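You operate a simulated robot arm through the tools that you are given. There is no shell and no other tool. Be economical: measure what you need, move in short steps, check, and stop when the job is done.

You run a simulated robot arm. Do the job below in one go: nothing can be reset, and whatever is moved stays where it is left.

Task
Move the soaked steel comb to the rack and top the tank up.
Fine: basket up to unload, then down; disinfectant from the jug to within half a centimetre of the line, jug back. Where these are worked on the way, their far stop is far enough and under half their travel is too little: lift basket of the tank.

It is judged by the outcome, as a careful person would: the job done as asked, and still so three seconds after it is handed in. It fails if anything else is knocked over, pushed out of place, dropped, spilled or broken.

Robot
A 6-joint arm with a two-finger parallel gripper, fixed in place. Base frame: the origin is at the foot of the arm, x ahead of it, y to its left, z up; the work surface is at about z = 762. Units: mm, degrees, N and s.
With the tool pointing down near the work surface it reaches from about 360 to 840 mm from the base axis. Its first joint turns from -115.0 to 115.0 degrees. Payload 4.2 kg.
Tool frame: the origin (TCP) lies between the finger pads and is the grasp point; the fingertips stand 23 mm ahead of it; z points along the fingers, y is the line along which they close. Largest opening 94 mm; finger width 38, thickness 10; the body of the gripper, 54 by 96 mm, starts 39 mm behind the TCP.
Orientation is told as [roll, pitch, yaw] about the base's x, y, z axes, in that order, counted from this pose: with the fingers straight down and closing along the base's y, the tool's x points along the base's -x, its y along +y and its z along -z.

Tools
- The arm moves only by the tool servo_tool. Its argument "series" is a list that holds one entry, the list of rows, each a list of 7 numbers: the opening, from 0 (shut) to 1 (fully open), then the shift along the base's x, y, z in units of 300 mm (1.0 is 300 mm), then the turn, a rotation vector about the base's x, y, z in units of 45 degrees (1.0 is 45 degrees). In form: [[[grip, tx, ty, tz, rx, ry, rz], ...]]. A call has 1 to 10 rows; each row is the pose to reach, as a shift and turn from the pose commanded when the call began. A call with a number of a shift or a turn outside -1 to 1 is refused whole. A row lasts 0.2 s, in which the tool goes at most 50 mm and 8.6 degrees; a call with a longer step from one row to the next is refused whole, and so is a gripper value outside its range. Where a pose cannot be reached the arm comes as near as it can. A force on the tool above 70 N (or 10 N above the force at the start of the call, whichever is more), or a blocked arm, ends the call early, and 0.2 s more pass. Each finger travels about 108 mm/s and halts on what it meets, pressing with about 30 N; the grip force reading is that of the motor and also rises with nothing between the fingers. The clock runs only during rows and for 0.2 s after the last one: add rows that repeat a pose to give the fingers time. It gives the time, the measured TCP pose, the force on the tool (base axes), the opening and the grip force at its end, in the units of the frame above (readings bear some noise), with the torque about the TCP (base axes, N m) and any sound that the robot's microphone picked up.
- Cameras (640 x 400 px; columns grow to the right, rows downward): "scene" is fixed at [219.9, -499.1, 1522.1]; the picture's right is [0.75, -0.66, 0.00], its down [-0.49, -0.56, -0.66] and it looks along [0.44, 0.50, -0.75] (base axes); focal length 235 px, centre (320, 200). "wrist" rides on the gripper at [86, 16, -74] in the tool frame; the picture's right is [-0.18, 0.98, 0.00], its down [-0.58, -0.11, -0.81] and it looks along [-0.79, -0.15, 0.59] (tool axes); focal length 243 px, centre (320, 200). There is no depth. A picture from a camera that has moved, and an enlarged one, comes with that camera's place and axes in the base frame and with its lens.
- snapshot(camera): a new picture of that camera. The clock stands still meanwhile.
- lift_body(by): slides the trunk up (or, below 0, down) by that many mm; the arm rides with it, the base frame stays. It gives what a move gives, with no picture.
- close_up(camera, box): a new picture of the part [left, top, right, bottom] of that camera's present view, enlarged. The clock stands still meanwhile.
- hand_in(): hands the job in; it is judged then, once.

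Work in short steps. Places have to be worked out from the pictures, the camera data and where the tool is seen: move nearer, look again, correct. Check each grasp and each placing, and mend what went wrong. You have 120 turns and 84 pictures in all, those below and enlarged ones among them. Open the gripper and draw the arm clear of the work before you hand the job in, unless the task says otherwise; then end with one line.

The tools are called by a JSON object that holds its "op" and its "data". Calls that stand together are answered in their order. servo_tool: Moves the arm, as the interface text tells. Its arguments: {"type":"object","properties":{"series":{"type":"array"}},"required":["series"]} The other tools are called the same way: lift_body (by) slides the trunk up or down; snapshot (camera) takes a picture; close_up (camera, box) takes an enlarged picture of a part of a camera's view; hand_in () hands the job in.

At the start:

```text
time_s: 0.0
ee_pos: [416.0, 133.4, 1263.5]
tool_rot: [0.0, 0.0, 0.1]
wrist_force: [0.4, 0.2, -0.7]
ft_torque: [-0.01, 0.0, 0.02]
gripper_width: 94.1
grasp_force: 0.1
trunk travel left (down, up): [-800.0, 190.0]
```

scene: 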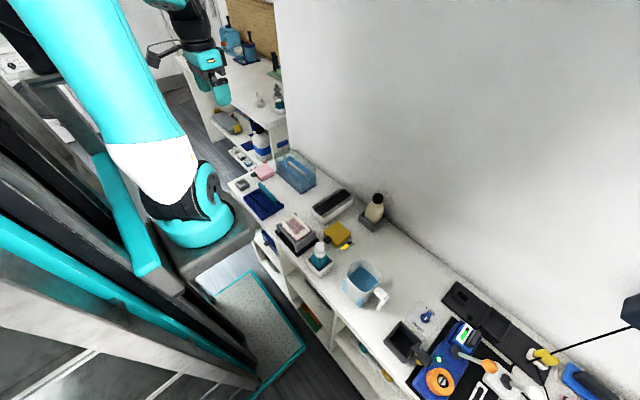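
wrist: 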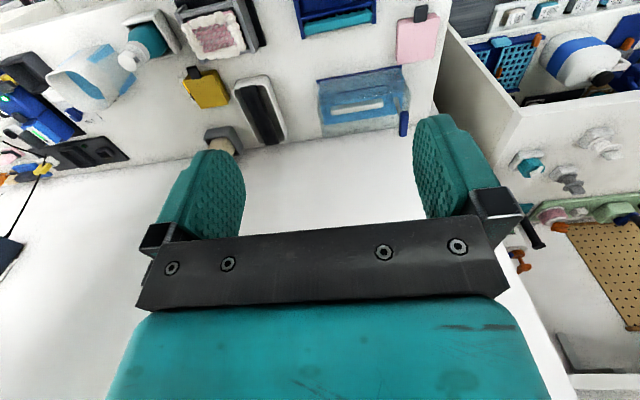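

I look closer at the work surface to identify the tank, comb, rack and jug.

{"op": "close_up", "data": {"camera": "scene", "box": [220, 140, 400, 252]}}

{"op": "close_up", "data": {"camera": "scene", "box": [280, 220, 480, 345]}}

{"op": "close_up", "data": {"camera": "wrist", "box": [160, 0, 460, 187]}}

```text
3.56 times, centred on (310, 196) of scene
camera zoom: at [219.9, -499.1, 1522.1], right [0.75, -0.66, 0.0], down [-0.49, -0.56, -0.66], along [0.44, 0.5, -0.75], focal length 835 px, centre (356, 214)
```

zoom: 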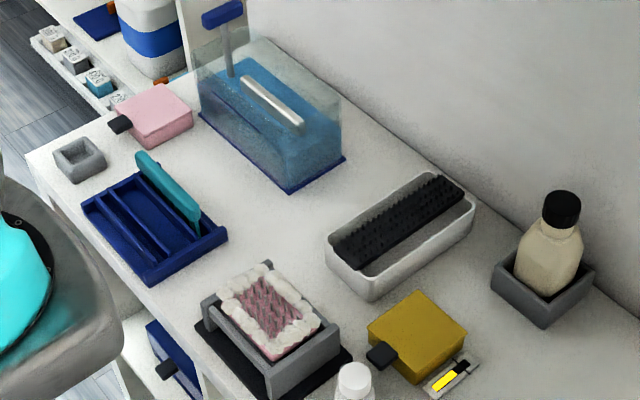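

```text
3.20 times, centred on (380, 282) of scene
camera zoom: at [219.9, -499.1, 1522.1], right [0.75, -0.66, 0.0], down [-0.49, -0.56, -0.66], along [0.44, 0.5, -0.75], focal length 751 px, centre (128, -64)
```

zoom: 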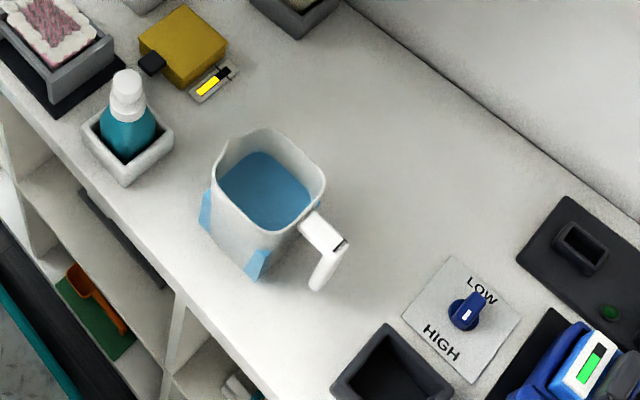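

```text
2.13 times, centred on (310, 94) of wrist
camera zoom: at [329.7, 150.2, 1339.6], right [0.18, 0.98, 0.0], down [0.58, -0.11, 0.81], along [0.79, -0.15, -0.59], focal length 518 px, centre (341, 427)
```

zoom: 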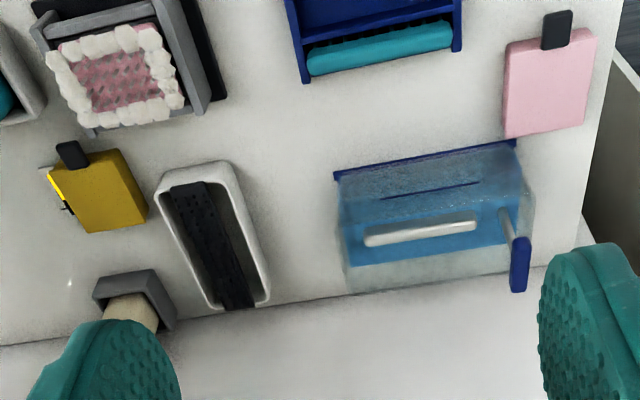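

The tank is near x 625–718, y 88–283, the rack near x 421–527, y 80–243, and the jug near (510,-350). I lower the arm to get a closer look at the tank from the front.

{"op": "servo_tool", "data": {"series": [[[1, 0, 0.05, -0.13, 0, 0, 0], [1, 0, 0.1, -0.26, 0, 0, 0], [1, 0, 0.15, -0.4, 0, 0, 0], [1, 0, 0.2, -0.53, 0, 0, 0], [1, 0, 0.25, -0.66, 0, 0, 0], [1, 0, 0.3, -0.8, 0, 0, 0], [1, 0, 0.33, -0.93, 0, 0, 0]]]}}

{"op": "snapshot", "data": {"camera": "wrist"}}

```text
time_s: 1.6
ee_pos: [415.3, 233.8, 986.1]
tool_rot: [0.0, -0.1, 0.0]
wrist_force: [0.3, -0.3, 0.8]
ft_torque: [0.03, -0.01, -0.01]
gripper_width: 94.1
grasp_force: 0.0
trunk travel left (down, up): [-800.0, 190.0]
```

```text
78 pictures are left
camera wrist: at [328.6, 249.7, 1060.7], right [0.18, 0.98, 0.0], down [0.58, -0.11, 0.81], along [0.79, -0.15, -0.59], focal length 243 px, centre (320, 200)
```

wrist: 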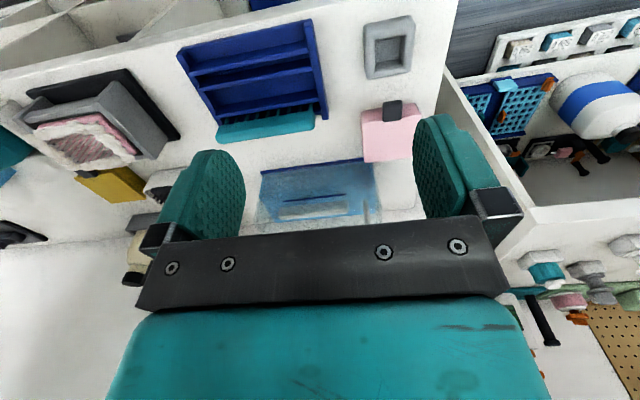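

The gripper hides the tank, so I move forward to see it in the upper part of the wrist view.

{"op": "servo_tool", "data": {"series": [[[1, 0.1, -0.02, 0.06, 0, 0, 0], [1, 0.22, -0.05, 0.12, 0, 0, 0], [1, 0.32, -0.08, 0.18, 0, 0, 0], [1, 0.42, -0.12, 0.24, 0, 0, 0]]]}}

{"op": "close_up", "data": {"camera": "wrist", "box": [160, 0, 460, 187]}}

```text
time_s: 2.6
ee_pos: [543.6, 195.4, 1056.8]
tool_rot: [0.0, 0.0, 0.0]
wrist_force: [-0.2, 0.0, -0.3]
ft_torque: [-0.03, -0.02, 0.02]
gripper_width: 94.0
grasp_force: 0.0
trunk travel left (down, up): [-800.0, 190.0]
```

```text
2.13 times, centred on (310, 94) of wrist
camera zoom: at [456.9, 212.9, 1132.3], right [0.18, 0.98, 0.0], down [0.58, -0.11, 0.81], along [0.79, -0.15, -0.59], focal length 518 px, centre (341, 427)
```

zoom: 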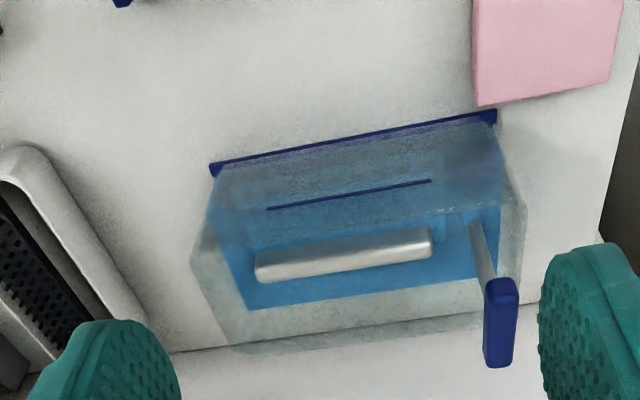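

The basket handle seems to be a T-bar along x near (672,262,~908), with the comb spine at about (668,174,827). I move nearer to the handle to triangulate it.

{"op": "servo_tool", "data": {"series": [[[1, 0.05, 0.1, -0.08, 0, 0, 0], [1, 0.1, 0.18, -0.18, 0, 0, 0], [1, 0.12, 0.22, -0.28, 0, 0, 0]]]}}

{"op": "snapshot", "data": {"camera": "wrist"}}

{"op": "close_up", "data": {"camera": "scene", "box": [250, 130, 340, 186]}}

```text
time_s: 3.4
ee_pos: [576.8, 265.0, 975.3]
tool_rot: [0.0, -0.1, 0.0]
wrist_force: [-0.7, -1.2, -0.2]
ft_torque: [0.02, 0.0, 0.02]
gripper_width: 94.1
grasp_force: 0.1
trunk travel left (down, up): [-800.0, 190.0]
```

```text
76 pictures are left
camera wrist: at [491.2, 281.6, 1050.4], right [0.18, 0.98, 0.0], down [0.58, -0.11, 0.81], along [0.79, -0.15, -0.59], focal length 243 px, centre (320, 200)
```

wrist: 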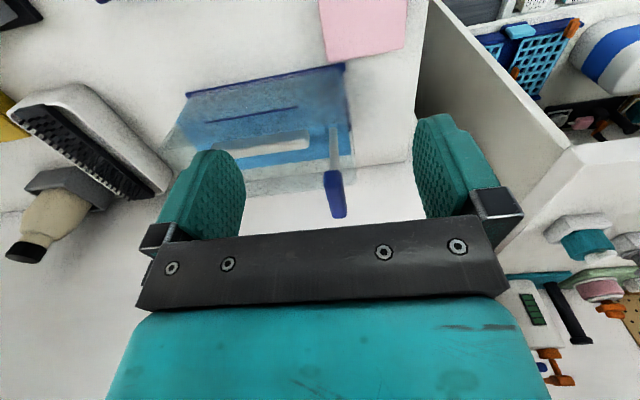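

```text
7.11 times, centred on (295, 158) of scene
camera zoom: at [219.9, -499.1, 1522.1], right [0.75, -0.66, 0.0], down [-0.49, -0.56, -0.66], along [0.44, 0.5, -0.75], focal length 1670 px, centre (498, 499)
```

zoom: 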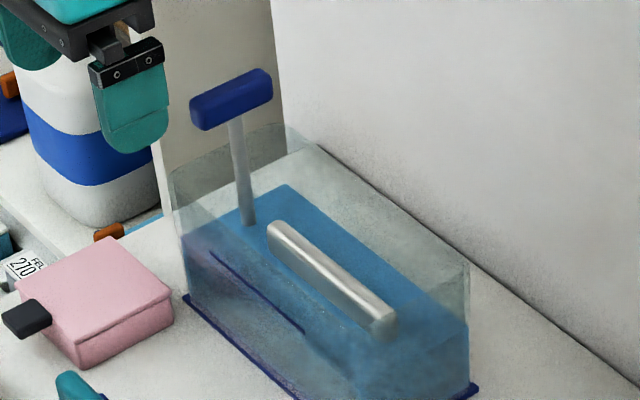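

Triangulated handle centre: about (670, 262, 913). I move over it, come down and close on it.

{"op": "servo_tool", "data": {"series": [[[1, 0.15, -0.01, 0, 0, 0, 0], [1, 0.31, -0.01, 0, 0, 0, 0], [1, 0.31, -0.01, -0.1, 0, 0, 0], [1, 0.31, -0.01, -0.208, 0, 0, 0], [0.5, 0.31, -0.01, -0.208, 0, 0, 0], [0.2, 0.31, -0.01, -0.208, 0, 0, 0], [0, 0.31, -0.01, -0.208, 0, 0, 0], [0, 0.31, -0.01, -0.208, 0, 0, 0]]]}}

{"op": "close_up", "data": {"camera": "scene", "box": [250, 130, 340, 186]}}

```text
time_s: 5.2
ee_pos: [673.2, 262.5, 912.5]
tool_rot: [0.0, -0.1, 0.0]
wrist_force: [4.4, 16.8, -5.2]
ft_torque: [0.11, -0.6, -0.58]
gripper_width: 15.6
grasp_force: 45.3
trunk travel left (down, up): [-800.0, 190.0]
```

```text
7.11 times, centred on (295, 158) of scene
camera zoom: at [219.9, -499.1, 1522.1], right [0.75, -0.66, 0.0], down [-0.49, -0.56, -0.66], along [0.44, 0.5, -0.75], focal length 1670 px, centre (498, 499)
```

zoom: 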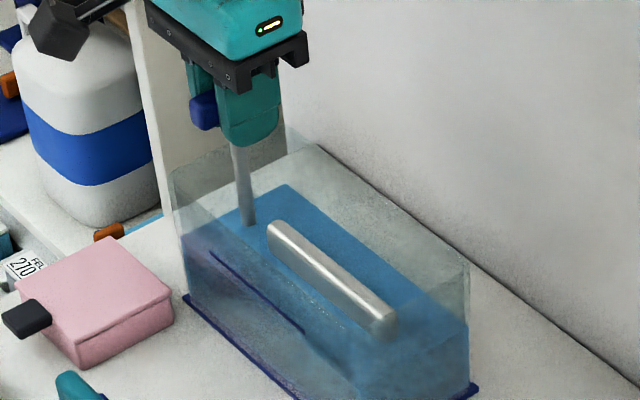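

Handle gripped (15.6 mm, slight side load). I ease the y by a couple of mm and raise the basket gently.

{"op": "servo_tool", "data": {"series": [[[0, 0, 0.007, 0.02, 0, 0, 0], [0, 0, 0.007, 0.05, 0, 0, 0], [0, 0, 0.007, 0.08, 0, 0, 0], [0, 0, 0.007, 0.11, 0, 0, 0], [0, 0, 0.007, 0.14, 0, 0, 0]]]}}

{"op": "close_up", "data": {"camera": "scene", "box": [250, 130, 340, 186]}}

```text
time_s: 6.4
ee_pos: [672.5, 262.8, 952.0]
tool_rot: [0.1, -0.2, -0.1]
wrist_force: [20.5, 18.1, -2.9]
ft_torque: [-0.04, -0.34, 0.06]
gripper_width: 15.5
grasp_force: 44.5
trunk travel left (down, up): [-800.0, 190.0]
```

```text
7.11 times, centred on (295, 158) of scene
camera zoom: at [219.9, -499.1, 1522.1], right [0.75, -0.66, 0.0], down [-0.49, -0.56, -0.66], along [0.44, 0.5, -0.75], focal length 1670 px, centre (498, 499)
```

zoom: 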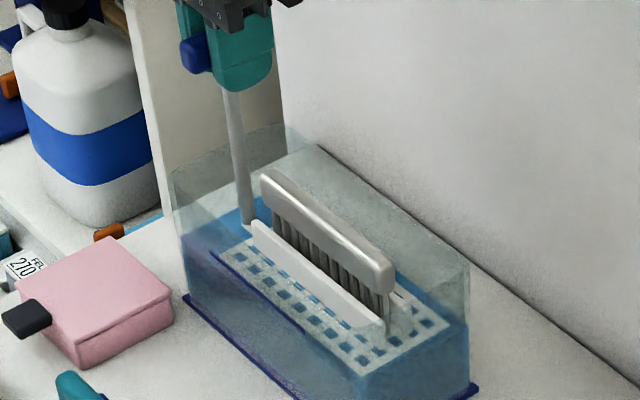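

Basket rises cleanly with the comb. I continue up to find the stop.

{"op": "servo_tool", "data": {"series": [[[0, 0.003, 0.003, 0.03, 0, 0, 0], [0, 0.003, 0.003, 0.06, 0, 0, 0], [0, 0.003, 0.003, 0.09, 0, 0, 0], [0, 0.003, 0.003, 0.12, 0, 0, 0], [0, 0.003, 0.003, 0.15, 0, 0, 0]]]}}

{"op": "close_up", "data": {"camera": "scene", "box": [250, 130, 340, 186]}}

```text
time_s: 7.6
ee_pos: [670.8, 262.8, 993.0]
tool_rot: [-0.3, 0.3, -0.1]
wrist_force: [9.4, 16.4, -38.9]
ft_torque: [0.15, -0.22, -1.02]
gripper_width: 16.1
grasp_force: 45.3
trunk travel left (down, up): [-800.0, 190.0]
```

```text
7.11 times, centred on (295, 158) of scene
camera zoom: at [219.9, -499.1, 1522.1], right [0.75, -0.66, 0.0], down [-0.49, -0.56, -0.66], along [0.44, 0.5, -0.75], focal length 1670 px, centre (498, 499)
```

zoom: 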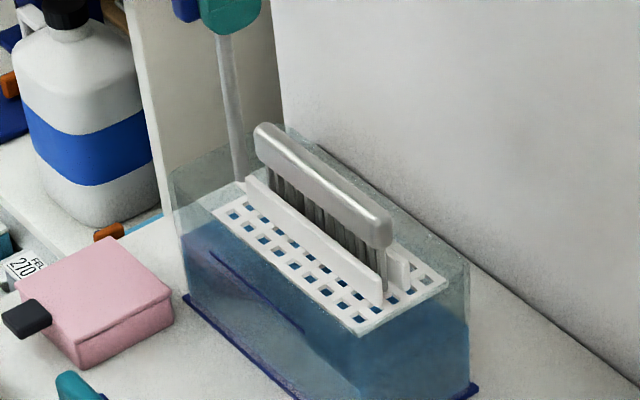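

At about +80 mm the load jumps to −39 N, so this is the top stop. I relax a little and open the gripper gradually to see whether it stays up.

{"op": "servo_tool", "data": {"series": [[[0, 0, 0, -0.006, 0, 0, 0], [0.2, 0, 0, -0.006, 0, 0, 0], [0.3, 0, 0, -0.006, 0, 0, 0], [0.3, 0, 0, -0.006, 0, 0, 0]]]}}

{"op": "close_up", "data": {"camera": "scene", "box": [250, 130, 340, 186]}}

```text
time_s: 8.6
ee_pos: [671.1, 261.6, 997.8]
tool_rot: [0.0, -0.1, 0.0]
wrist_force: [0.2, 0.1, 0.1]
ft_torque: [0.03, 0.0, 0.02]
gripper_width: 28.1
grasp_force: 0.2
trunk travel left (down, up): [-800.0, 190.0]
```

```text
7.11 times, centred on (295, 158) of scene
camera zoom: at [219.9, -499.1, 1522.1], right [0.75, -0.66, 0.0], down [-0.49, -0.56, -0.66], along [0.44, 0.5, -0.75], focal length 1670 px, centre (498, 499)
```

zoom: 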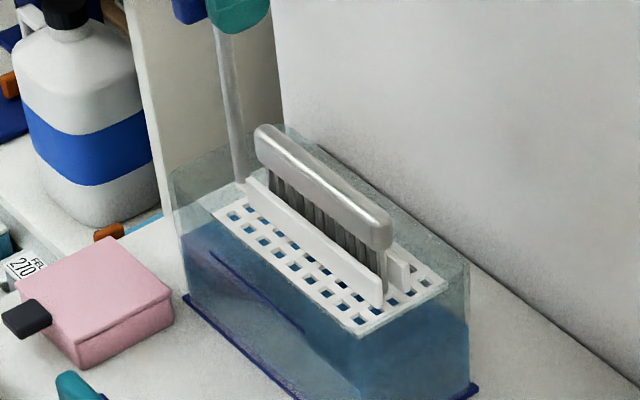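

The basket stays up by itself. I open, rise clear of the handle, and start turning the tool to yaw +90 over the comb.

{"op": "servo_tool", "data": {"series": [[[0.7, 0, 0, 0, 0, 0, 0], [1, 0, 0, 0.02, 0, 0, 0], [1, 0, 0, 0.17, 0, 0, 0], [1, 0, 0, 0.32, 0, 0, 0], [1, 0, -0.05, 0.32, 0, 0, 0.17], [1, 0, -0.1, 0.32, 0, 0, 0.34], [1, 0, -0.15, 0.32, 0, 0, 0.51], [1, 0, -0.2, 0.32, 0, 0, 0.68], [1, 0, -0.25, 0.32, 0, 0, 0.85], [1, 0, -0.3, 0.32, 0, 0, 1.0]]]}}

{"op": "servo_tool", "data": {"series": [[[1, 0, -0.02, 0, 0, 0, 0.17], [1, 0, -0.05, 0, 0, 0, 0.34], [1, 0, -0.1, 0, 0, 0, 0.51], [1, 0, -0.15, 0, 0, 0, 0.68], [1, 0, -0.2, 0, 0, 0, 0.85], [1, 0, -0.25, 0, 0, 0, 1.0]]]}}

{"op": "snapshot", "data": {"camera": "wrist"}}

```text
time_s: 10.8
ee_pos: [673.0, 173.4, 1090.7]
tool_rot: [0.0, 0.0, 45.1]
wrist_force: [-0.3, 1.1, -0.5]
ft_torque: [-0.04, 0.02, 0.01]
gripper_width: 94.0
grasp_force: 0.1
trunk travel left (down, up): [-800.0, 190.0]
```

```text
time_s: 12.2
ee_pos: [670.7, 96.8, 1092.3]
tool_rot: [-0.1, 0.0, 90.1]
wrist_force: [0.7, -0.2, 0.3]
ft_torque: [0.01, -0.02, -0.02]
gripper_width: 94.0
grasp_force: 0.0
trunk travel left (down, up): [-800.0, 190.0]
```

```text
70 pictures are left
camera wrist: at [656.1, 12.0, 1167.1], right [-0.98, 0.18, 0.0], down [0.11, 0.58, 0.81], along [0.15, 0.79, -0.59], focal length 243 px, centre (320, 200)
```

wrist: 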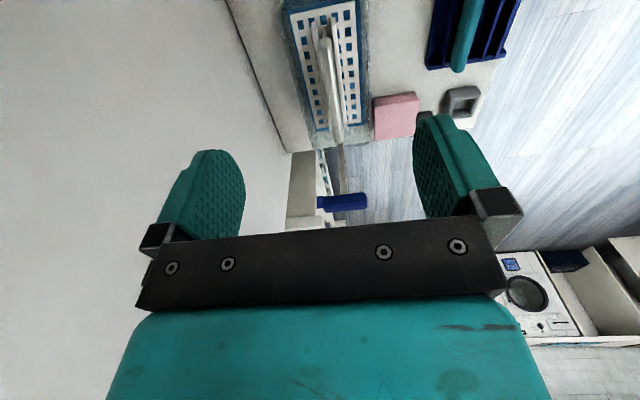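

The comb spine spans about y 108–227 at x≈671, z≈890–908, and the guide tops are at about z 867. I pre-position above its middle and look.

{"op": "servo_tool", "data": {"series": [[[1, 0, 0.12, 0, 0, 0, 0], [1, 0, 0.237, 0, 0, 0, 0], [0.8, 0, 0.237, -0.15, 0, 0, 0], [0.6, 0, 0.237, -0.3, 0, 0, 0], [0.5, 0, 0.237, -0.43, 0, 0, 0]]]}}

{"op": "snapshot", "data": {"camera": "wrist"}}

{"op": "close_up", "data": {"camera": "scene", "box": [250, 130, 340, 186]}}

```text
time_s: 13.4
ee_pos: [671.3, 168.0, 961.4]
tool_rot: [0.1, 0.0, 90.1]
wrist_force: [-0.4, 0.1, 0.4]
ft_torque: [0.04, -0.04, 0.01]
gripper_width: 46.9
grasp_force: 0.0
trunk travel left (down, up): [-800.0, 190.0]
```

```text
69 pictures are left
camera wrist: at [654.6, 82.7, 1036.2], right [-0.98, 0.18, 0.0], down [0.11, 0.58, 0.81], along [0.15, 0.79, -0.59], focal length 243 px, centre (320, 200)
```

wrist: 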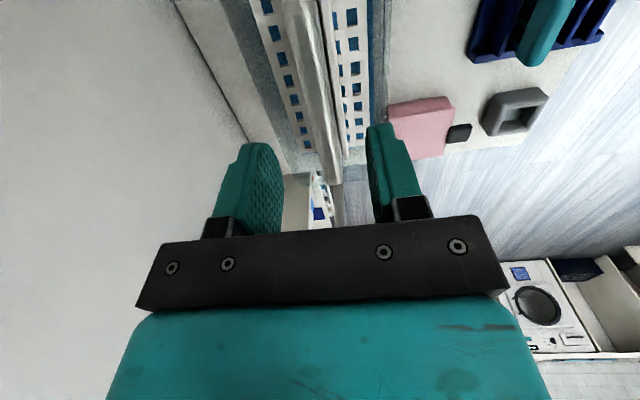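

```text
7.11 times, centred on (295, 158) of scene
camera zoom: at [219.9, -499.1, 1522.1], right [0.75, -0.66, 0.0], down [-0.49, -0.56, -0.66], along [0.44, 0.5, -0.75], focal length 1670 px, centre (498, 499)
```

zoom: 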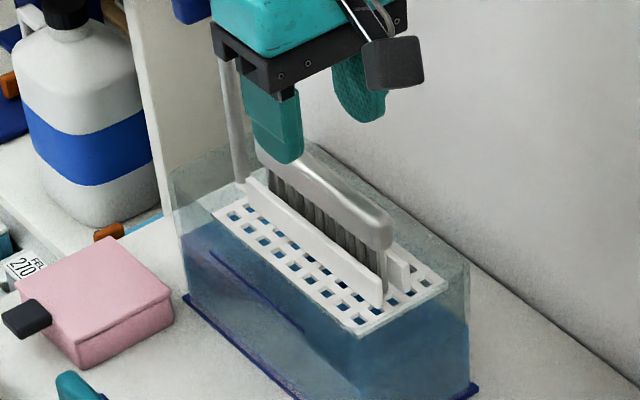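

Aligned over the spine. I descend to z≈898 and close.

{"op": "servo_tool", "data": {"series": [[[0.5, 0, 0, -0.1, 0, 0, 0], [0.5, 0, 0, -0.18, 0, 0, 0], [0.5, 0, 0, -0.21, 0, 0, 0], [0.3, 0, 0, -0.21, 0, 0, 0], [0.1, 0, 0, -0.21, 0, 0, 0], [0, 0, 0, -0.21, 0, 0, 0], [0, 0, 0, -0.21, 0, 0, 0]]]}}

{"op": "close_up", "data": {"camera": "scene", "box": [250, 130, 340, 186]}}

```text
time_s: 15.0
ee_pos: [670.7, 167.5, 900.5]
tool_rot: [0.0, -0.1, 90.0]
wrist_force: [0.4, 0.6, -0.1]
ft_torque: [-0.01, -0.02, 0.02]
gripper_width: 14.5
grasp_force: 30.2
trunk travel left (down, up): [-800.0, 190.0]
```

```text
7.11 times, centred on (295, 158) of scene
camera zoom: at [219.9, -499.1, 1522.1], right [0.75, -0.66, 0.0], down [-0.49, -0.56, -0.66], along [0.44, 0.5, -0.75], focal length 1670 px, centre (498, 499)
```

zoom: 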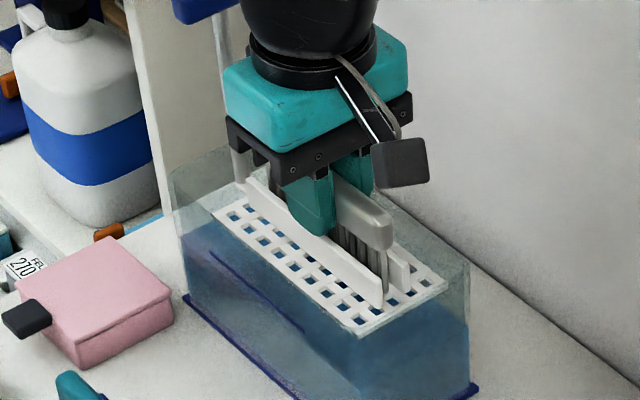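

Comb gripped, 14.5 mm. I lift it straight out and look at the comb and the rack.

{"op": "servo_tool", "data": {"series": [[[0, 0, 0, 0.08, 0, 0, 0], [0, 0, 0, 0.2, 0, 0, 0], [0, 0, 0, 0.34, 0, 0, 0], [0, 0, 0, 0.4, 0, 0, 0]]]}}

{"op": "close_up", "data": {"camera": "scene", "box": [220, 120, 340, 195]}}

{"op": "close_up", "data": {"camera": "scene", "box": [235, 170, 295, 230]}}

```text
time_s: 16.0
ee_pos: [671.1, 168.0, 1019.8]
tool_rot: [0.0, -0.1, 90.0]
wrist_force: [0.6, -0.1, -0.6]
ft_torque: [-0.02, 0.02, -0.03]
gripper_width: 14.7
grasp_force: 29.7
trunk travel left (down, up): [-800.0, 190.0]
```

```text
5.33 times, centred on (280, 158) of scene
camera zoom: at [219.9, -499.1, 1522.1], right [0.75, -0.66, 0.0], down [-0.49, -0.56, -0.66], along [0.44, 0.5, -0.75], focal length 1252 px, centre (533, 427)
```

zoom: 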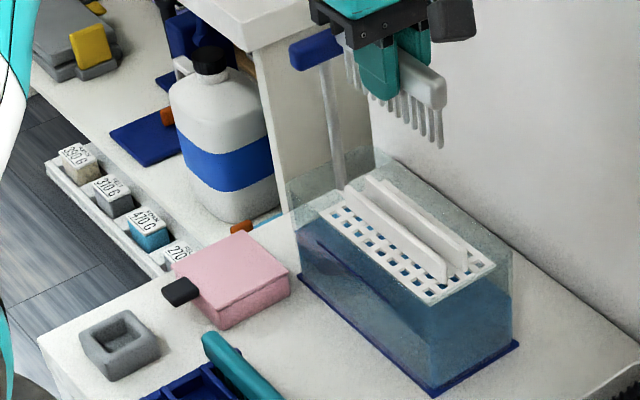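

```text
6.67 times, centred on (265, 200) of scene
camera zoom: at [219.9, -499.1, 1522.1], right [0.75, -0.66, 0.0], down [-0.49, -0.56, -0.66], along [0.44, 0.5, -0.75], focal length 1566 px, centre (687, 200)
```

zoom: 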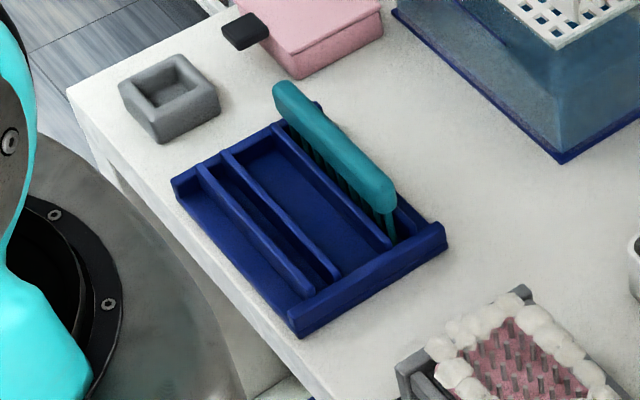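

The rack looks like two narrow slots between ridges, the far one occupied by the teal comb and the near one free. I carry the comb to just before the rack and look at it with the wrist camera.

{"op": "servo_tool", "data": {"series": [[[0, -0.12, -0.07, 0, 0, 0, 0], [0, -0.24, -0.14, 0, 0, 0, 0], [0, -0.36, -0.21, 0, 0, 0, 0], [0, -0.48, -0.28, 0, 0, 0, 0], [0, -0.6, -0.35, 0, 0, 0, 0], [0, -0.72, -0.427, 0, 0, 0, 0]]]}}

{"op": "snapshot", "data": {"camera": "wrist"}}

```text
time_s: 17.4
ee_pos: [454.9, 39.2, 1019.4]
tool_rot: [-0.2, -0.1, 90.0]
wrist_force: [-0.4, -0.7, -0.6]
ft_torque: [0.03, 0.02, -0.03]
gripper_width: 14.5
grasp_force: 30.3
trunk travel left (down, up): [-800.0, 190.0]
```

```text
64 pictures are left
camera wrist: at [440.4, -46.4, 1093.7], right [-0.98, 0.18, 0.0], down [0.11, 0.58, 0.81], along [0.15, 0.79, -0.59], focal length 243 px, centre (320, 200)
```

wrist: 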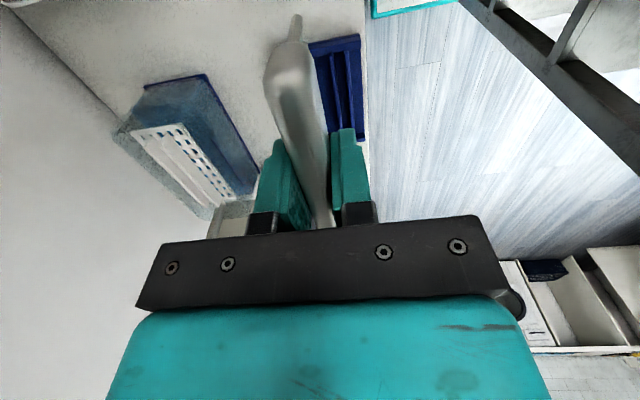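

The comb blocks the view, so I sidestep +x to see the rack beside it.

{"op": "servo_tool", "data": {"series": [[[0, 0.15, 0, 0, 0, 0, 0], [0, 0.3, 0, 0, 0, 0, 0], [0, 0.35, 0, -0.05, 0, 0, 0]]]}}

{"op": "close_up", "data": {"camera": "wrist", "box": [300, 0, 480, 150]}}

```text
time_s: 18.2
ee_pos: [560.5, 41.3, 1006.0]
tool_rot: [0.0, 0.0, 90.0]
wrist_force: [-0.1, 0.1, -0.6]
ft_torque: [-0.02, -0.03, 0.01]
gripper_width: 14.5
grasp_force: 30.4
trunk travel left (down, up): [-800.0, 190.0]
```

```text
2.67 times, centred on (390, 75) of wrist
camera zoom: at [543.9, -45.8, 1080.8], right [-0.98, 0.18, 0.0], down [0.11, 0.58, 0.81], along [0.15, 0.79, -0.59], focal length 647 px, centre (133, 533)
```

zoom: 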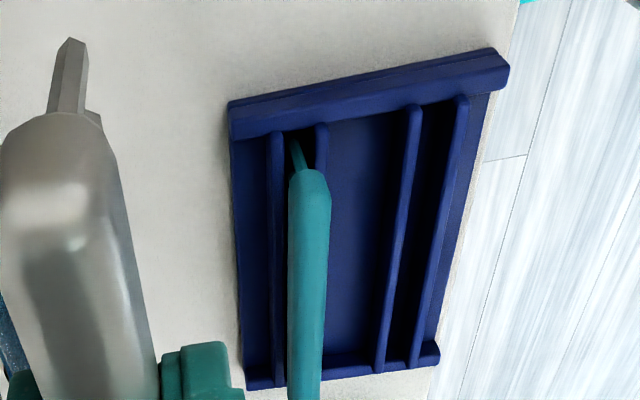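

The free slot's centre is x≈444.5, y≈147, and the teal comb suggests a seated TCP height of about 816. I move above the slot and lower partway.

{"op": "servo_tool", "data": {"series": [[[0, -0.1, 0.09, 0, 0, 0, 0], [0, -0.2, 0.18, 0, 0, 0, 0], [0, -0.3, 0.27, 0, 0, 0, 0], [0, -0.387, 0.352, 0, 0, 0, 0], [0, -0.387, 0.352, -0.15, 0, 0, 0], [0, -0.387, 0.352, -0.3, 0, 0, 0], [0, -0.387, 0.352, -0.44, 0, 0, 0], [0, -0.387, 0.352, -0.46, 0, 0, 0]]]}}

{"op": "close_up", "data": {"camera": "scene", "box": [235, 170, 295, 230]}}

{"op": "snapshot", "data": {"camera": "wrist"}}

```text
time_s: 20.0
ee_pos: [442.7, 148.9, 866.4]
tool_rot: [0.0, -0.2, 89.9]
wrist_force: [-0.6, -0.6, -0.9]
ft_torque: [-0.01, -0.02, 0.02]
gripper_width: 14.2
grasp_force: 30.3
trunk travel left (down, up): [-800.0, 190.0]
```

```text
6.67 times, centred on (265, 200) of scene
camera zoom: at [219.9, -499.1, 1522.1], right [0.75, -0.66, 0.0], down [-0.49, -0.56, -0.66], along [0.44, 0.5, -0.75], focal length 1566 px, centre (687, 200)
```

zoom: 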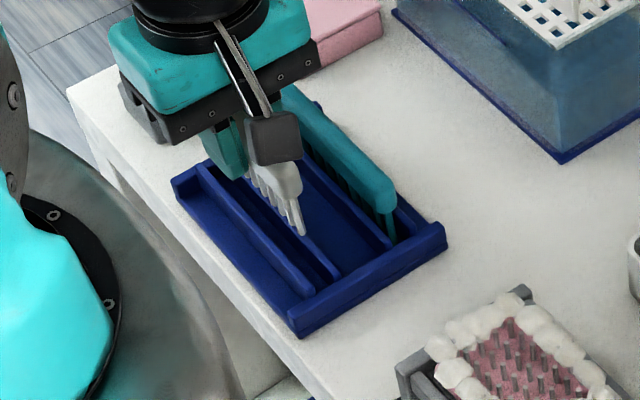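

```text
61 pictures are left
camera wrist: at [428.1, 63.0, 941.9], right [-0.98, 0.18, 0.0], down [0.11, 0.58, 0.81], along [0.15, 0.79, -0.59], focal length 243 px, centre (320, 200)
```

wrist: 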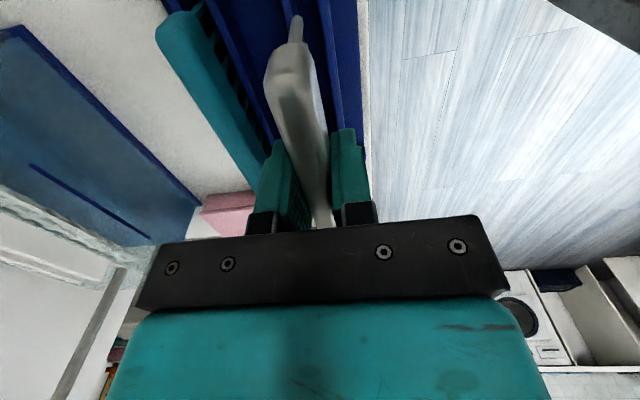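

Comb tip projects at x≈444, right over the slot. I lower to just entering the slot with a 1 mm correction and check.

{"op": "servo_tool", "data": {"series": [[[0, 0.004, 0, -0.05, 0, 0, 0], [0, 0.004, 0, -0.1, 0, 0, 0], [0, 0.004, 0, -0.12, 0, 0, 0]]]}}

{"op": "close_up", "data": {"camera": "wrist", "box": [230, 0, 390, 100]}}

{"op": "close_up", "data": {"camera": "scene", "box": [245, 180, 285, 220]}}

```text
time_s: 20.8
ee_pos: [444.5, 145.6, 830.8]
tool_rot: [0.0, -0.1, 90.0]
wrist_force: [-0.8, 1.0, 0.0]
ft_torque: [0.0, 0.05, -0.03]
gripper_width: 14.5
grasp_force: 30.0
trunk travel left (down, up): [-800.0, 190.0]
```

```text
4.00 times, centred on (310, 50) of wrist
camera zoom: at [429.2, 60.7, 905.5], right [-0.98, 0.18, 0.0], down [0.11, 0.58, 0.81], along [0.15, 0.79, -0.59], focal length 970 px, centre (360, 800)
```

zoom: 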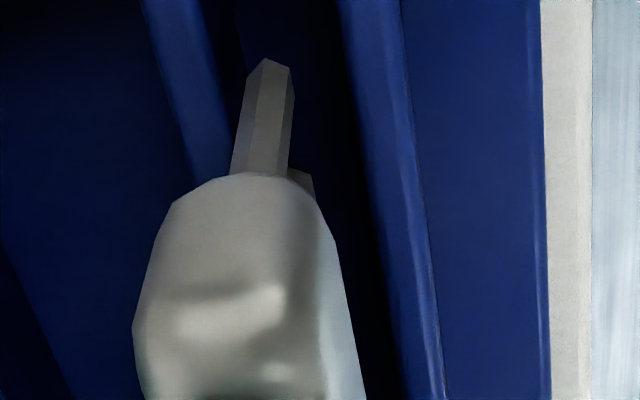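

```text
10.00 times, centred on (265, 200) of scene
camera zoom: at [219.9, -499.1, 1522.1], right [0.75, -0.66, 0.0], down [-0.49, -0.56, -0.66], along [0.44, 0.5, -0.75], focal length 2348 px, centre (870, 200)
```

zoom: 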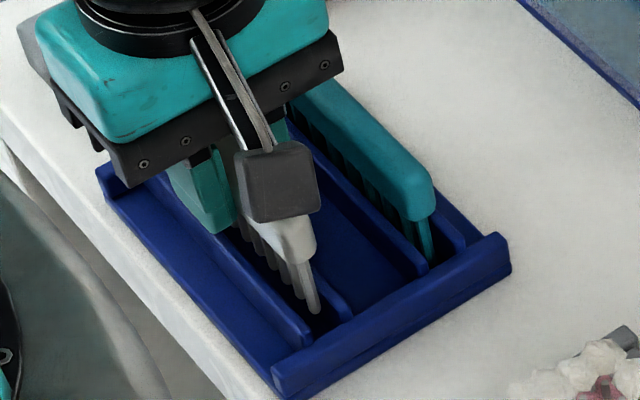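

The tooth is inside the slot, about 1 mm off centre. I correct by 1 mm and lower the rest in small steps, watching the force.

{"op": "servo_tool", "data": {"series": [[[0, -0.004, 0.003, 0, 0, 0, 0], [0, -0.004, 0.003, -0.02, 0, 0, 0], [0, -0.004, 0.003, -0.04, 0, 0, 0], [0, -0.004, 0.003, -0.04, 0, 0, 0]]]}}

{"op": "close_up", "data": {"camera": "scene", "box": [245, 180, 285, 220]}}

```text
time_s: 21.8
ee_pos: [443.3, 147.4, 820.3]
tool_rot: [0.0, 0.0, 90.0]
wrist_force: [0.1, -0.2, -0.8]
ft_torque: [0.01, 0.02, 0.01]
gripper_width: 14.5
grasp_force: 30.0
trunk travel left (down, up): [-800.0, 190.0]
```

```text
10.00 times, centred on (265, 200) of scene
camera zoom: at [219.9, -499.1, 1522.1], right [0.75, -0.66, 0.0], down [-0.49, -0.56, -0.66], along [0.44, 0.5, -0.75], focal length 2348 px, centre (870, 200)
```

zoom: 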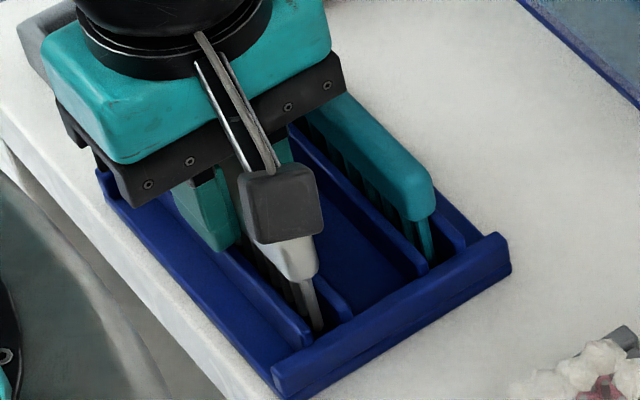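

Not yet touching. I continue down in 1.5–3 mm steps until contact.

{"op": "servo_tool", "data": {"series": [[[0, 0, 0, -0.01, 0, 0, 0], [0, 0, 0, -0.02, 0, 0, 0], [0, 0, 0, -0.02, 0, 0, 0]]]}}

{"op": "servo_tool", "data": {"series": [[[0, 0, 0, -0.006, 0, 0, 0], [0, 0, 0, -0.012, 0, 0, 0], [0, 0, 0, -0.012, 0, 0, 0]]]}}

```text
time_s: 22.6
ee_pos: [445.1, 146.3, 815.2]
tool_rot: [-0.2, -0.3, 90.0]
wrist_force: [0.0, -0.6, 55.0]
ft_torque: [-0.45, 0.21, 0.14]
gripper_width: 14.8
grasp_force: 29.7
trunk travel left (down, up): [-800.0, 190.0]
```

```text
time_s: 23.0
ee_pos: [444.4, 148.7, 815.8]
tool_rot: [-0.2, -0.1, 90.0]
wrist_force: [-6.6, -5.4, 44.4]
ft_torque: [-0.2, 0.31, 0.07]
gripper_width: 14.4
grasp_force: 30.4
trunk travel left (down, up): [-800.0, 190.0]
stopped in row 1: the force on the tool passed its limit at 75 N (the readings are from after the stop); the commanded pose is now the measured one
```

Contact at z≈815.5, as predicted. I ease up 1 mm, open, wait, and check before withdrawing.

{"op": "servo_tool", "data": {"series": [[[0, 0, 0, 0.003, 0, 0, 0], [0.25, 0, 0, 0.003, 0, 0, 0], [0.4, 0, 0, 0.003, 0, 0, 0], [0.4, 0, 0, 0.003, 0, 0, 0]]]}}

{"op": "servo_tool", "data": {"series": [[[0.4, 0, 0, 0.05, 0, 0, 0], [0.45, 0, 0, 0.15, 0, 0, 0], [0.5, 0, 0, 0.3, 0, 0, 0], [0.5, 0, 0, 0.45, 0, 0, 0], [0.5, 0, 0, 0.6, 0, 0, 0]]]}}

{"op": "close_up", "data": {"camera": "scene", "box": [235, 170, 295, 230]}}

```text
time_s: 24.0
ee_pos: [448.2, 147.8, 815.9]
tool_rot: [-0.7, -0.1, 89.9]
wrist_force: [31.4, -9.3, 40.4]
ft_torque: [-0.4, 0.02, 0.23]
gripper_width: 23.0
grasp_force: 0.0
trunk travel left (down, up): [-800.0, 190.0]
```

```text
time_s: 25.2
ee_pos: [448.6, 146.3, 994.0]
tool_rot: [-0.1, -0.1, 89.9]
wrist_force: [0.9, -0.2, 0.7]
ft_torque: [0.02, 0.03, -0.02]
gripper_width: 47.1
grasp_force: 0.0
trunk travel left (down, up): [-800.0, 190.0]
```

```text
6.67 times, centred on (265, 200) of scene
camera zoom: at [219.9, -499.1, 1522.1], right [0.75, -0.66, 0.0], down [-0.49, -0.56, -0.66], along [0.44, 0.5, -0.75], focal length 1566 px, centre (687, 200)
```

zoom: 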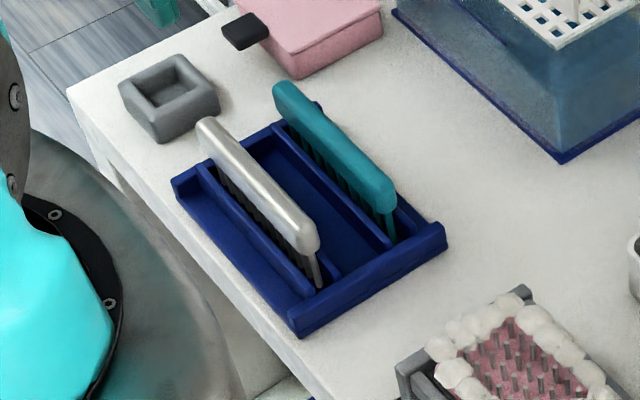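

The comb stands upright in the free slot and the rack hasn't moved. Next I go back to the basket handle, rising and turning back to yaw 0.

{"op": "servo_tool", "data": {"series": [[[0.6, 0, 0, 0.15, 0, 0, 0], [0.8, 0, 0, 0.3, 0, 0, 0], [1, 0.1, 0.03, 0.33, 0, 0, -0.17], [1, 0.2, 0.06, 0.33, 0, 0, -0.34], [1, 0.3, 0.1, 0.33, 0, 0, -0.51], [1, 0.4, 0.15, 0.33, 0, 0, -0.68], [1, 0.5, 0.2, 0.33, 0, 0, -0.85], [1, 0.6, 0.25, 0.33, 0, 0, -1.0]]]}}

{"op": "servo_tool", "data": {"series": [[[1, 0.02, 0.02, 0, 0, 0, -0.17], [1, 0.05, 0.05, 0, 0, 0, -0.34], [1, 0.08, 0.08, 0, 0, 0, -0.51], [1, 0.1, 0.1, 0, 0, 0, -0.68], [1, 0.12, 0.12, 0, 0, 0, -0.85], [1, 0.145, 0.138, 0, 0, 0, -1.0], [1, 0.145, 0.138, 0, 0, 0, -1.0]]]}}

{"op": "snapshot", "data": {"camera": "wrist"}}

```text
time_s: 27.0
ee_pos: [624.8, 221.8, 1094.5]
tool_rot: [-0.2, -0.1, 44.9]
wrist_force: [-0.5, -0.8, 1.0]
ft_torque: [0.04, -0.02, 0.02]
gripper_width: 94.1
grasp_force: 0.2
trunk travel left (down, up): [-800.0, 190.0]
```

```text
time_s: 28.6
ee_pos: [669.7, 264.8, 1093.4]
tool_rot: [-0.2, -0.1, -0.1]
wrist_force: [-0.3, 0.0, 0.1]
ft_torque: [0.0, 0.01, -0.02]
gripper_width: 93.9
grasp_force: 0.0
trunk travel left (down, up): [-800.0, 190.0]
```

```text
56 pictures are left
camera wrist: at [582.6, 281.6, 1168.4], right [0.19, 0.98, 0.0], down [0.58, -0.11, 0.81], along [0.79, -0.15, -0.59], focal length 243 px, centre (320, 200)
```

wrist: 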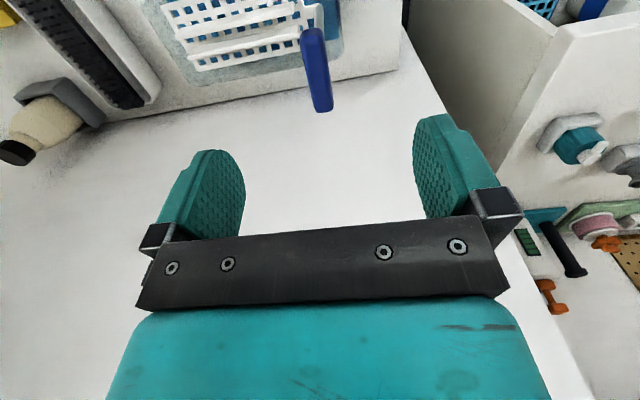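

Handle is centred below. I descend to z≈997 and grip it.

{"op": "servo_tool", "data": {"series": [[[1, 0, 0, -0.15, 0, 0, 0], [1, 0, 0, -0.28, 0, 0, 0], [1, 0, 0, -0.325, 0, 0, 0], [0.5, 0, -0.004, -0.325, 0, 0, 0], [0.2, 0, -0.004, -0.325, 0, 0, 0], [0, 0, -0.004, -0.325, 0, 0, 0], [0, 0, -0.004, -0.325, 0, 0, 0]]]}}

{"op": "servo_tool", "data": {"series": [[[0, 0, 0, -0.03, 0, 0, 0], [0, 0, 0, -0.07, 0, 0, 0], [0, 0, 0, -0.11, 0, 0, 0], [0, 0, 0, -0.15, 0, 0, 0], [0, 0, 0, -0.19, 0, 0, 0], [0, 0, 0, -0.22, 0, 0, 0]]]}}

{"op": "close_up", "data": {"camera": "scene", "box": [250, 130, 340, 186]}}

```text
time_s: 30.2
ee_pos: [669.0, 263.1, 994.9]
tool_rot: [-0.2, -0.2, 0.0]
wrist_force: [-0.3, 4.1, -2.2]
ft_torque: [0.13, -0.58, -0.14]
gripper_width: 15.5
grasp_force: 45.1
trunk travel left (down, up): [-800.0, 190.0]
```

```text
time_s: 31.6
ee_pos: [667.8, 262.6, 928.7]
tool_rot: [-0.2, -0.1, -0.1]
wrist_force: [-4.4, -2.2, 0.6]
ft_torque: [0.14, 0.01, 0.2]
gripper_width: 15.9
grasp_force: 45.1
trunk travel left (down, up): [-800.0, 190.0]
```

```text
7.11 times, centred on (295, 158) of scene
camera zoom: at [219.9, -499.1, 1522.1], right [0.75, -0.66, 0.0], down [-0.49, -0.56, -0.66], along [0.44, 0.5, -0.75], focal length 1670 px, centre (498, 499)
```

zoom: 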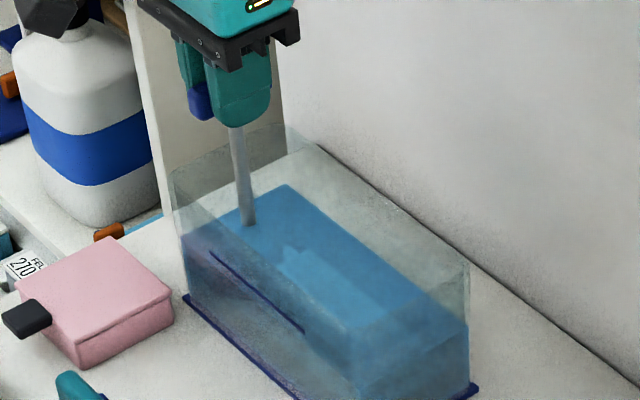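

Basket is nearly down. I lower until the bottom stop shows in the force.

{"op": "servo_tool", "data": {"series": [[[0, 0, 0, -0.03, 0, 0, 0], [0, 0, 0, -0.045, 0, 0, 0], [0, 0, 0, -0.06, 0, 0, 0], [0, 0, 0, -0.06, 0, 0, 0]]]}}

```text
time_s: 32.6
ee_pos: [670.9, 261.5, 915.0]
tool_rot: [0.1, -0.5, -0.1]
wrist_force: [-1.7, -6.3, 39.3]
ft_torque: [-0.01, 0.01, 0.48]
gripper_width: 16.3
grasp_force: 45.0
trunk travel left (down, up): [-800.0, 190.0]
```

Bottom stop reached (+39 N). I release and rise clear.

{"op": "servo_tool", "data": {"series": [[[0, 0, 0, 0.008, 0, 0, 0], [0.4, 0, 0, 0.008, 0, 0, 0], [0.8, 0, 0, 0.008, 0, 0, 0], [1, 0, 0, 0.008, 0, 0, 0], [1, 0, 0, 0.15, 0, 0, 0], [1, -0.1, -0.06, 0.28, 0, 0, 0], [1, -0.22, -0.14, 0.3, 0, 0, 0], [1, -0.3, -0.25, 0.3, 0, 0, 0]]]}}

{"op": "close_up", "data": {"camera": "wrist", "box": [200, 0, 460, 162]}}

{"op": "close_up", "data": {"camera": "scene", "box": [250, 130, 340, 186]}}

```text
refused: row 6 steps farther than a row can; nothing moved
```

```text
2.46 times, centred on (330, 81) of wrist
camera zoom: at [583.5, 279.5, 988.8], right [0.19, 0.98, 0.0], down [0.57, -0.11, 0.81], along [0.8, -0.15, -0.58], focal length 597 px, centre (295, 493)
```

zoom: 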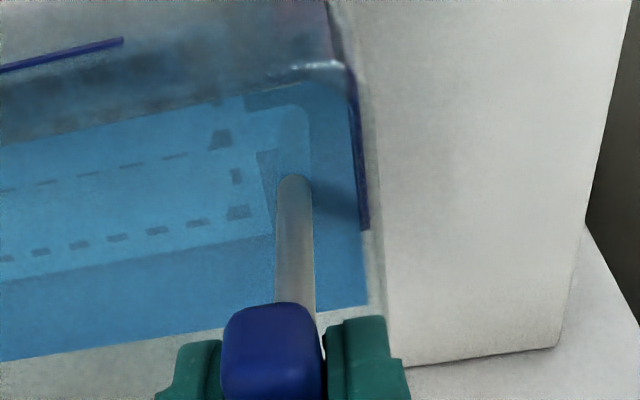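

```text
7.11 times, centred on (295, 158) of scene
camera zoom: at [219.9, -499.1, 1522.1], right [0.75, -0.66, 0.0], down [-0.49, -0.56, -0.66], along [0.44, 0.5, -0.75], focal length 1670 px, centre (498, 499)
```

zoom: 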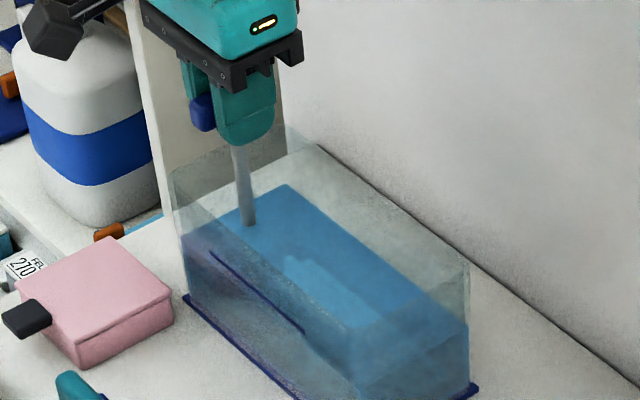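

Release with smaller steps and withdraw.

{"op": "servo_tool", "data": {"series": [[[0, 0, 0, 0.008, 0, 0, 0], [0.4, 0, 0, 0.008, 0, 0, 0], [0.8, 0, 0, 0.008, 0, 0, 0], [1, 0, 0, 0.008, 0, 0, 0], [1, 0, 0, 0.14, 0, 0, 0], [1, 0, 0, 0.27, 0, 0, 0], [1, -0.13, -0.05, 0.28, 0, 0, 0], [1, -0.25, -0.13, 0.28, 0, 0, 0], [1, -0.36, -0.22, 0.28, 0, 0, 0]]]}}

{"op": "close_up", "data": {"camera": "wrist", "box": [180, 0, 460, 175]}}

{"op": "close_up", "data": {"camera": "scene", "box": [250, 130, 340, 186]}}

```text
time_s: 34.6
ee_pos: [562.7, 196.5, 993.8]
tool_rot: [-0.1, -0.1, 0.0]
wrist_force: [0.2, 0.4, -0.2]
ft_torque: [-0.05, 0.0, -0.04]
gripper_width: 94.0
grasp_force: 0.1
trunk travel left (down, up): [-800.0, 190.0]
```

```text
2.29 times, centred on (320, 88) of wrist
camera zoom: at [476.0, 213.8, 1068.6], right [0.18, 0.98, 0.0], down [0.58, -0.11, 0.81], along [0.79, -0.15, -0.59], focal length 555 px, centre (320, 457)
```

zoom: 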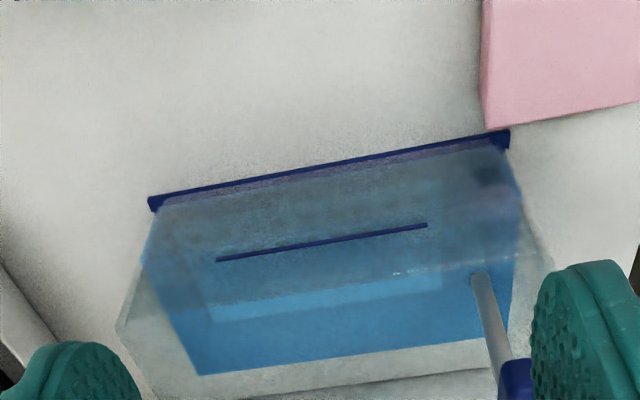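

```text
7.11 times, centred on (295, 158) of scene
camera zoom: at [219.9, -499.1, 1522.1], right [0.75, -0.66, 0.0], down [-0.49, -0.56, -0.66], along [0.44, 0.5, -0.75], focal length 1670 px, centre (498, 499)
```

zoom: 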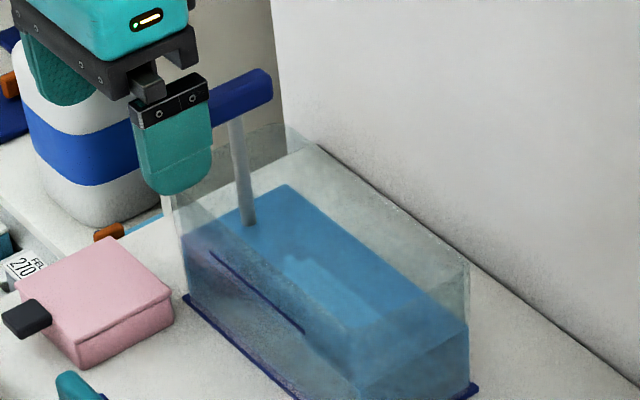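

The basket is down. I zoom the scene camera on the tank to measure liquid level versus line precisely.

{"op": "close_up", "data": {"camera": "scene", "box": [270, 150, 320, 190]}}

{"op": "close_up", "data": {"camera": "scene", "box": [288, 164, 320, 190]}}

```text
10.00 times, centred on (295, 170) of scene
camera zoom: at [219.9, -499.1, 1522.1], right [0.75, -0.66, 0.0], down [-0.49, -0.56, -0.66], along [0.44, 0.5, -0.75], focal length 2348 px, centre (570, 500)
```

zoom: 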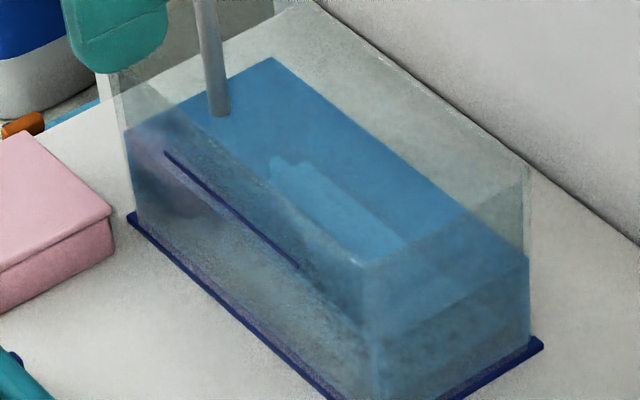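

```text
15.38 times, centred on (304, 177) of scene
camera zoom: at [219.9, -499.1, 1522.1], right [0.75, -0.66, 0.0], down [-0.49, -0.56, -0.66], along [0.44, 0.5, -0.75], focal length 3613 px, centre (566, 554)
```

zoom: 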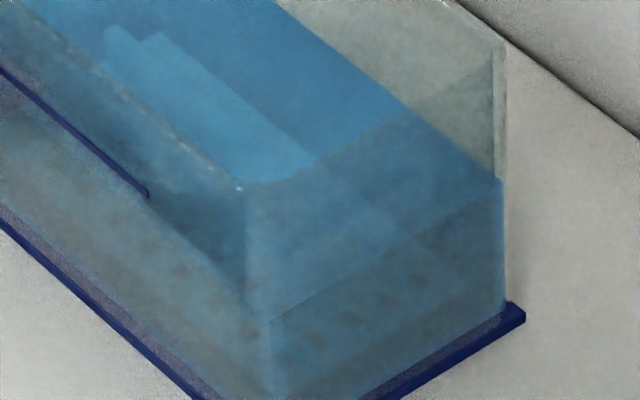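

The level looks roughly 7–8 mm below the line. For a proper reading I tilt the tool about 60° so the wrist camera looks nearly horizontally at the tank's front face.

{"op": "servo_tool", "data": {"series": [[[0.5, 0, 0.02, 0, 0, -0.17, 0], [0.2, 0, 0.04, 0, 0, -0.34, 0], [0, 0, 0.06, 0, 0, -0.51, 0], [0, 0, 0.08, 0, 0, -0.68, 0], [0, 0, 0.1, 0, 0, -0.85, 0], [0, 0, 0.12, 0, 0, -1.0, 0]]]}}

{"op": "servo_tool", "data": {"series": [[[0, 0, 0, -0.06, 0, -0.17, 0], [0, 0, 0, -0.15, 0, -0.33, 0], [0, 0, 0, -0.25, 0, -0.33, 0]]]}}

{"op": "snapshot", "data": {"camera": "wrist"}}

```text
time_s: 36.0
ee_pos: [561.5, 233.1, 995.4]
tool_rot: [-0.2, -45.3, 0.0]
wrist_force: [0.1, -1.6, 0.4]
ft_torque: [-0.02, 0.0, 0.03]
gripper_width: 0.0
grasp_force: 29.8
trunk travel left (down, up): [-800.0, 190.0]
```

```text
time_s: 36.8
ee_pos: [563.5, 233.1, 921.5]
tool_rot: [0.0, -60.2, -0.1]
wrist_force: [0.6, -0.9, 0.5]
ft_torque: [-0.04, -0.03, -0.03]
gripper_width: 0.0
grasp_force: 30.0
trunk travel left (down, up): [-800.0, 190.0]
```

```text
48 pictures are left
camera wrist: at [455.7, 249.5, 883.7], right [0.09, 0.98, 0.16], down [-0.41, -0.11, 0.91], along [0.91, -0.15, 0.39], focal length 243 px, centre (320, 200)
```

wrist: 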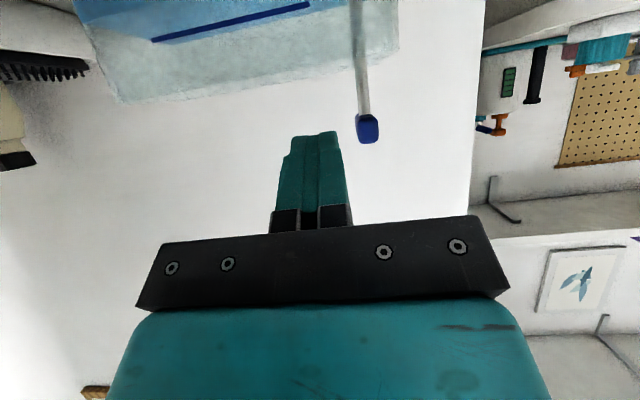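

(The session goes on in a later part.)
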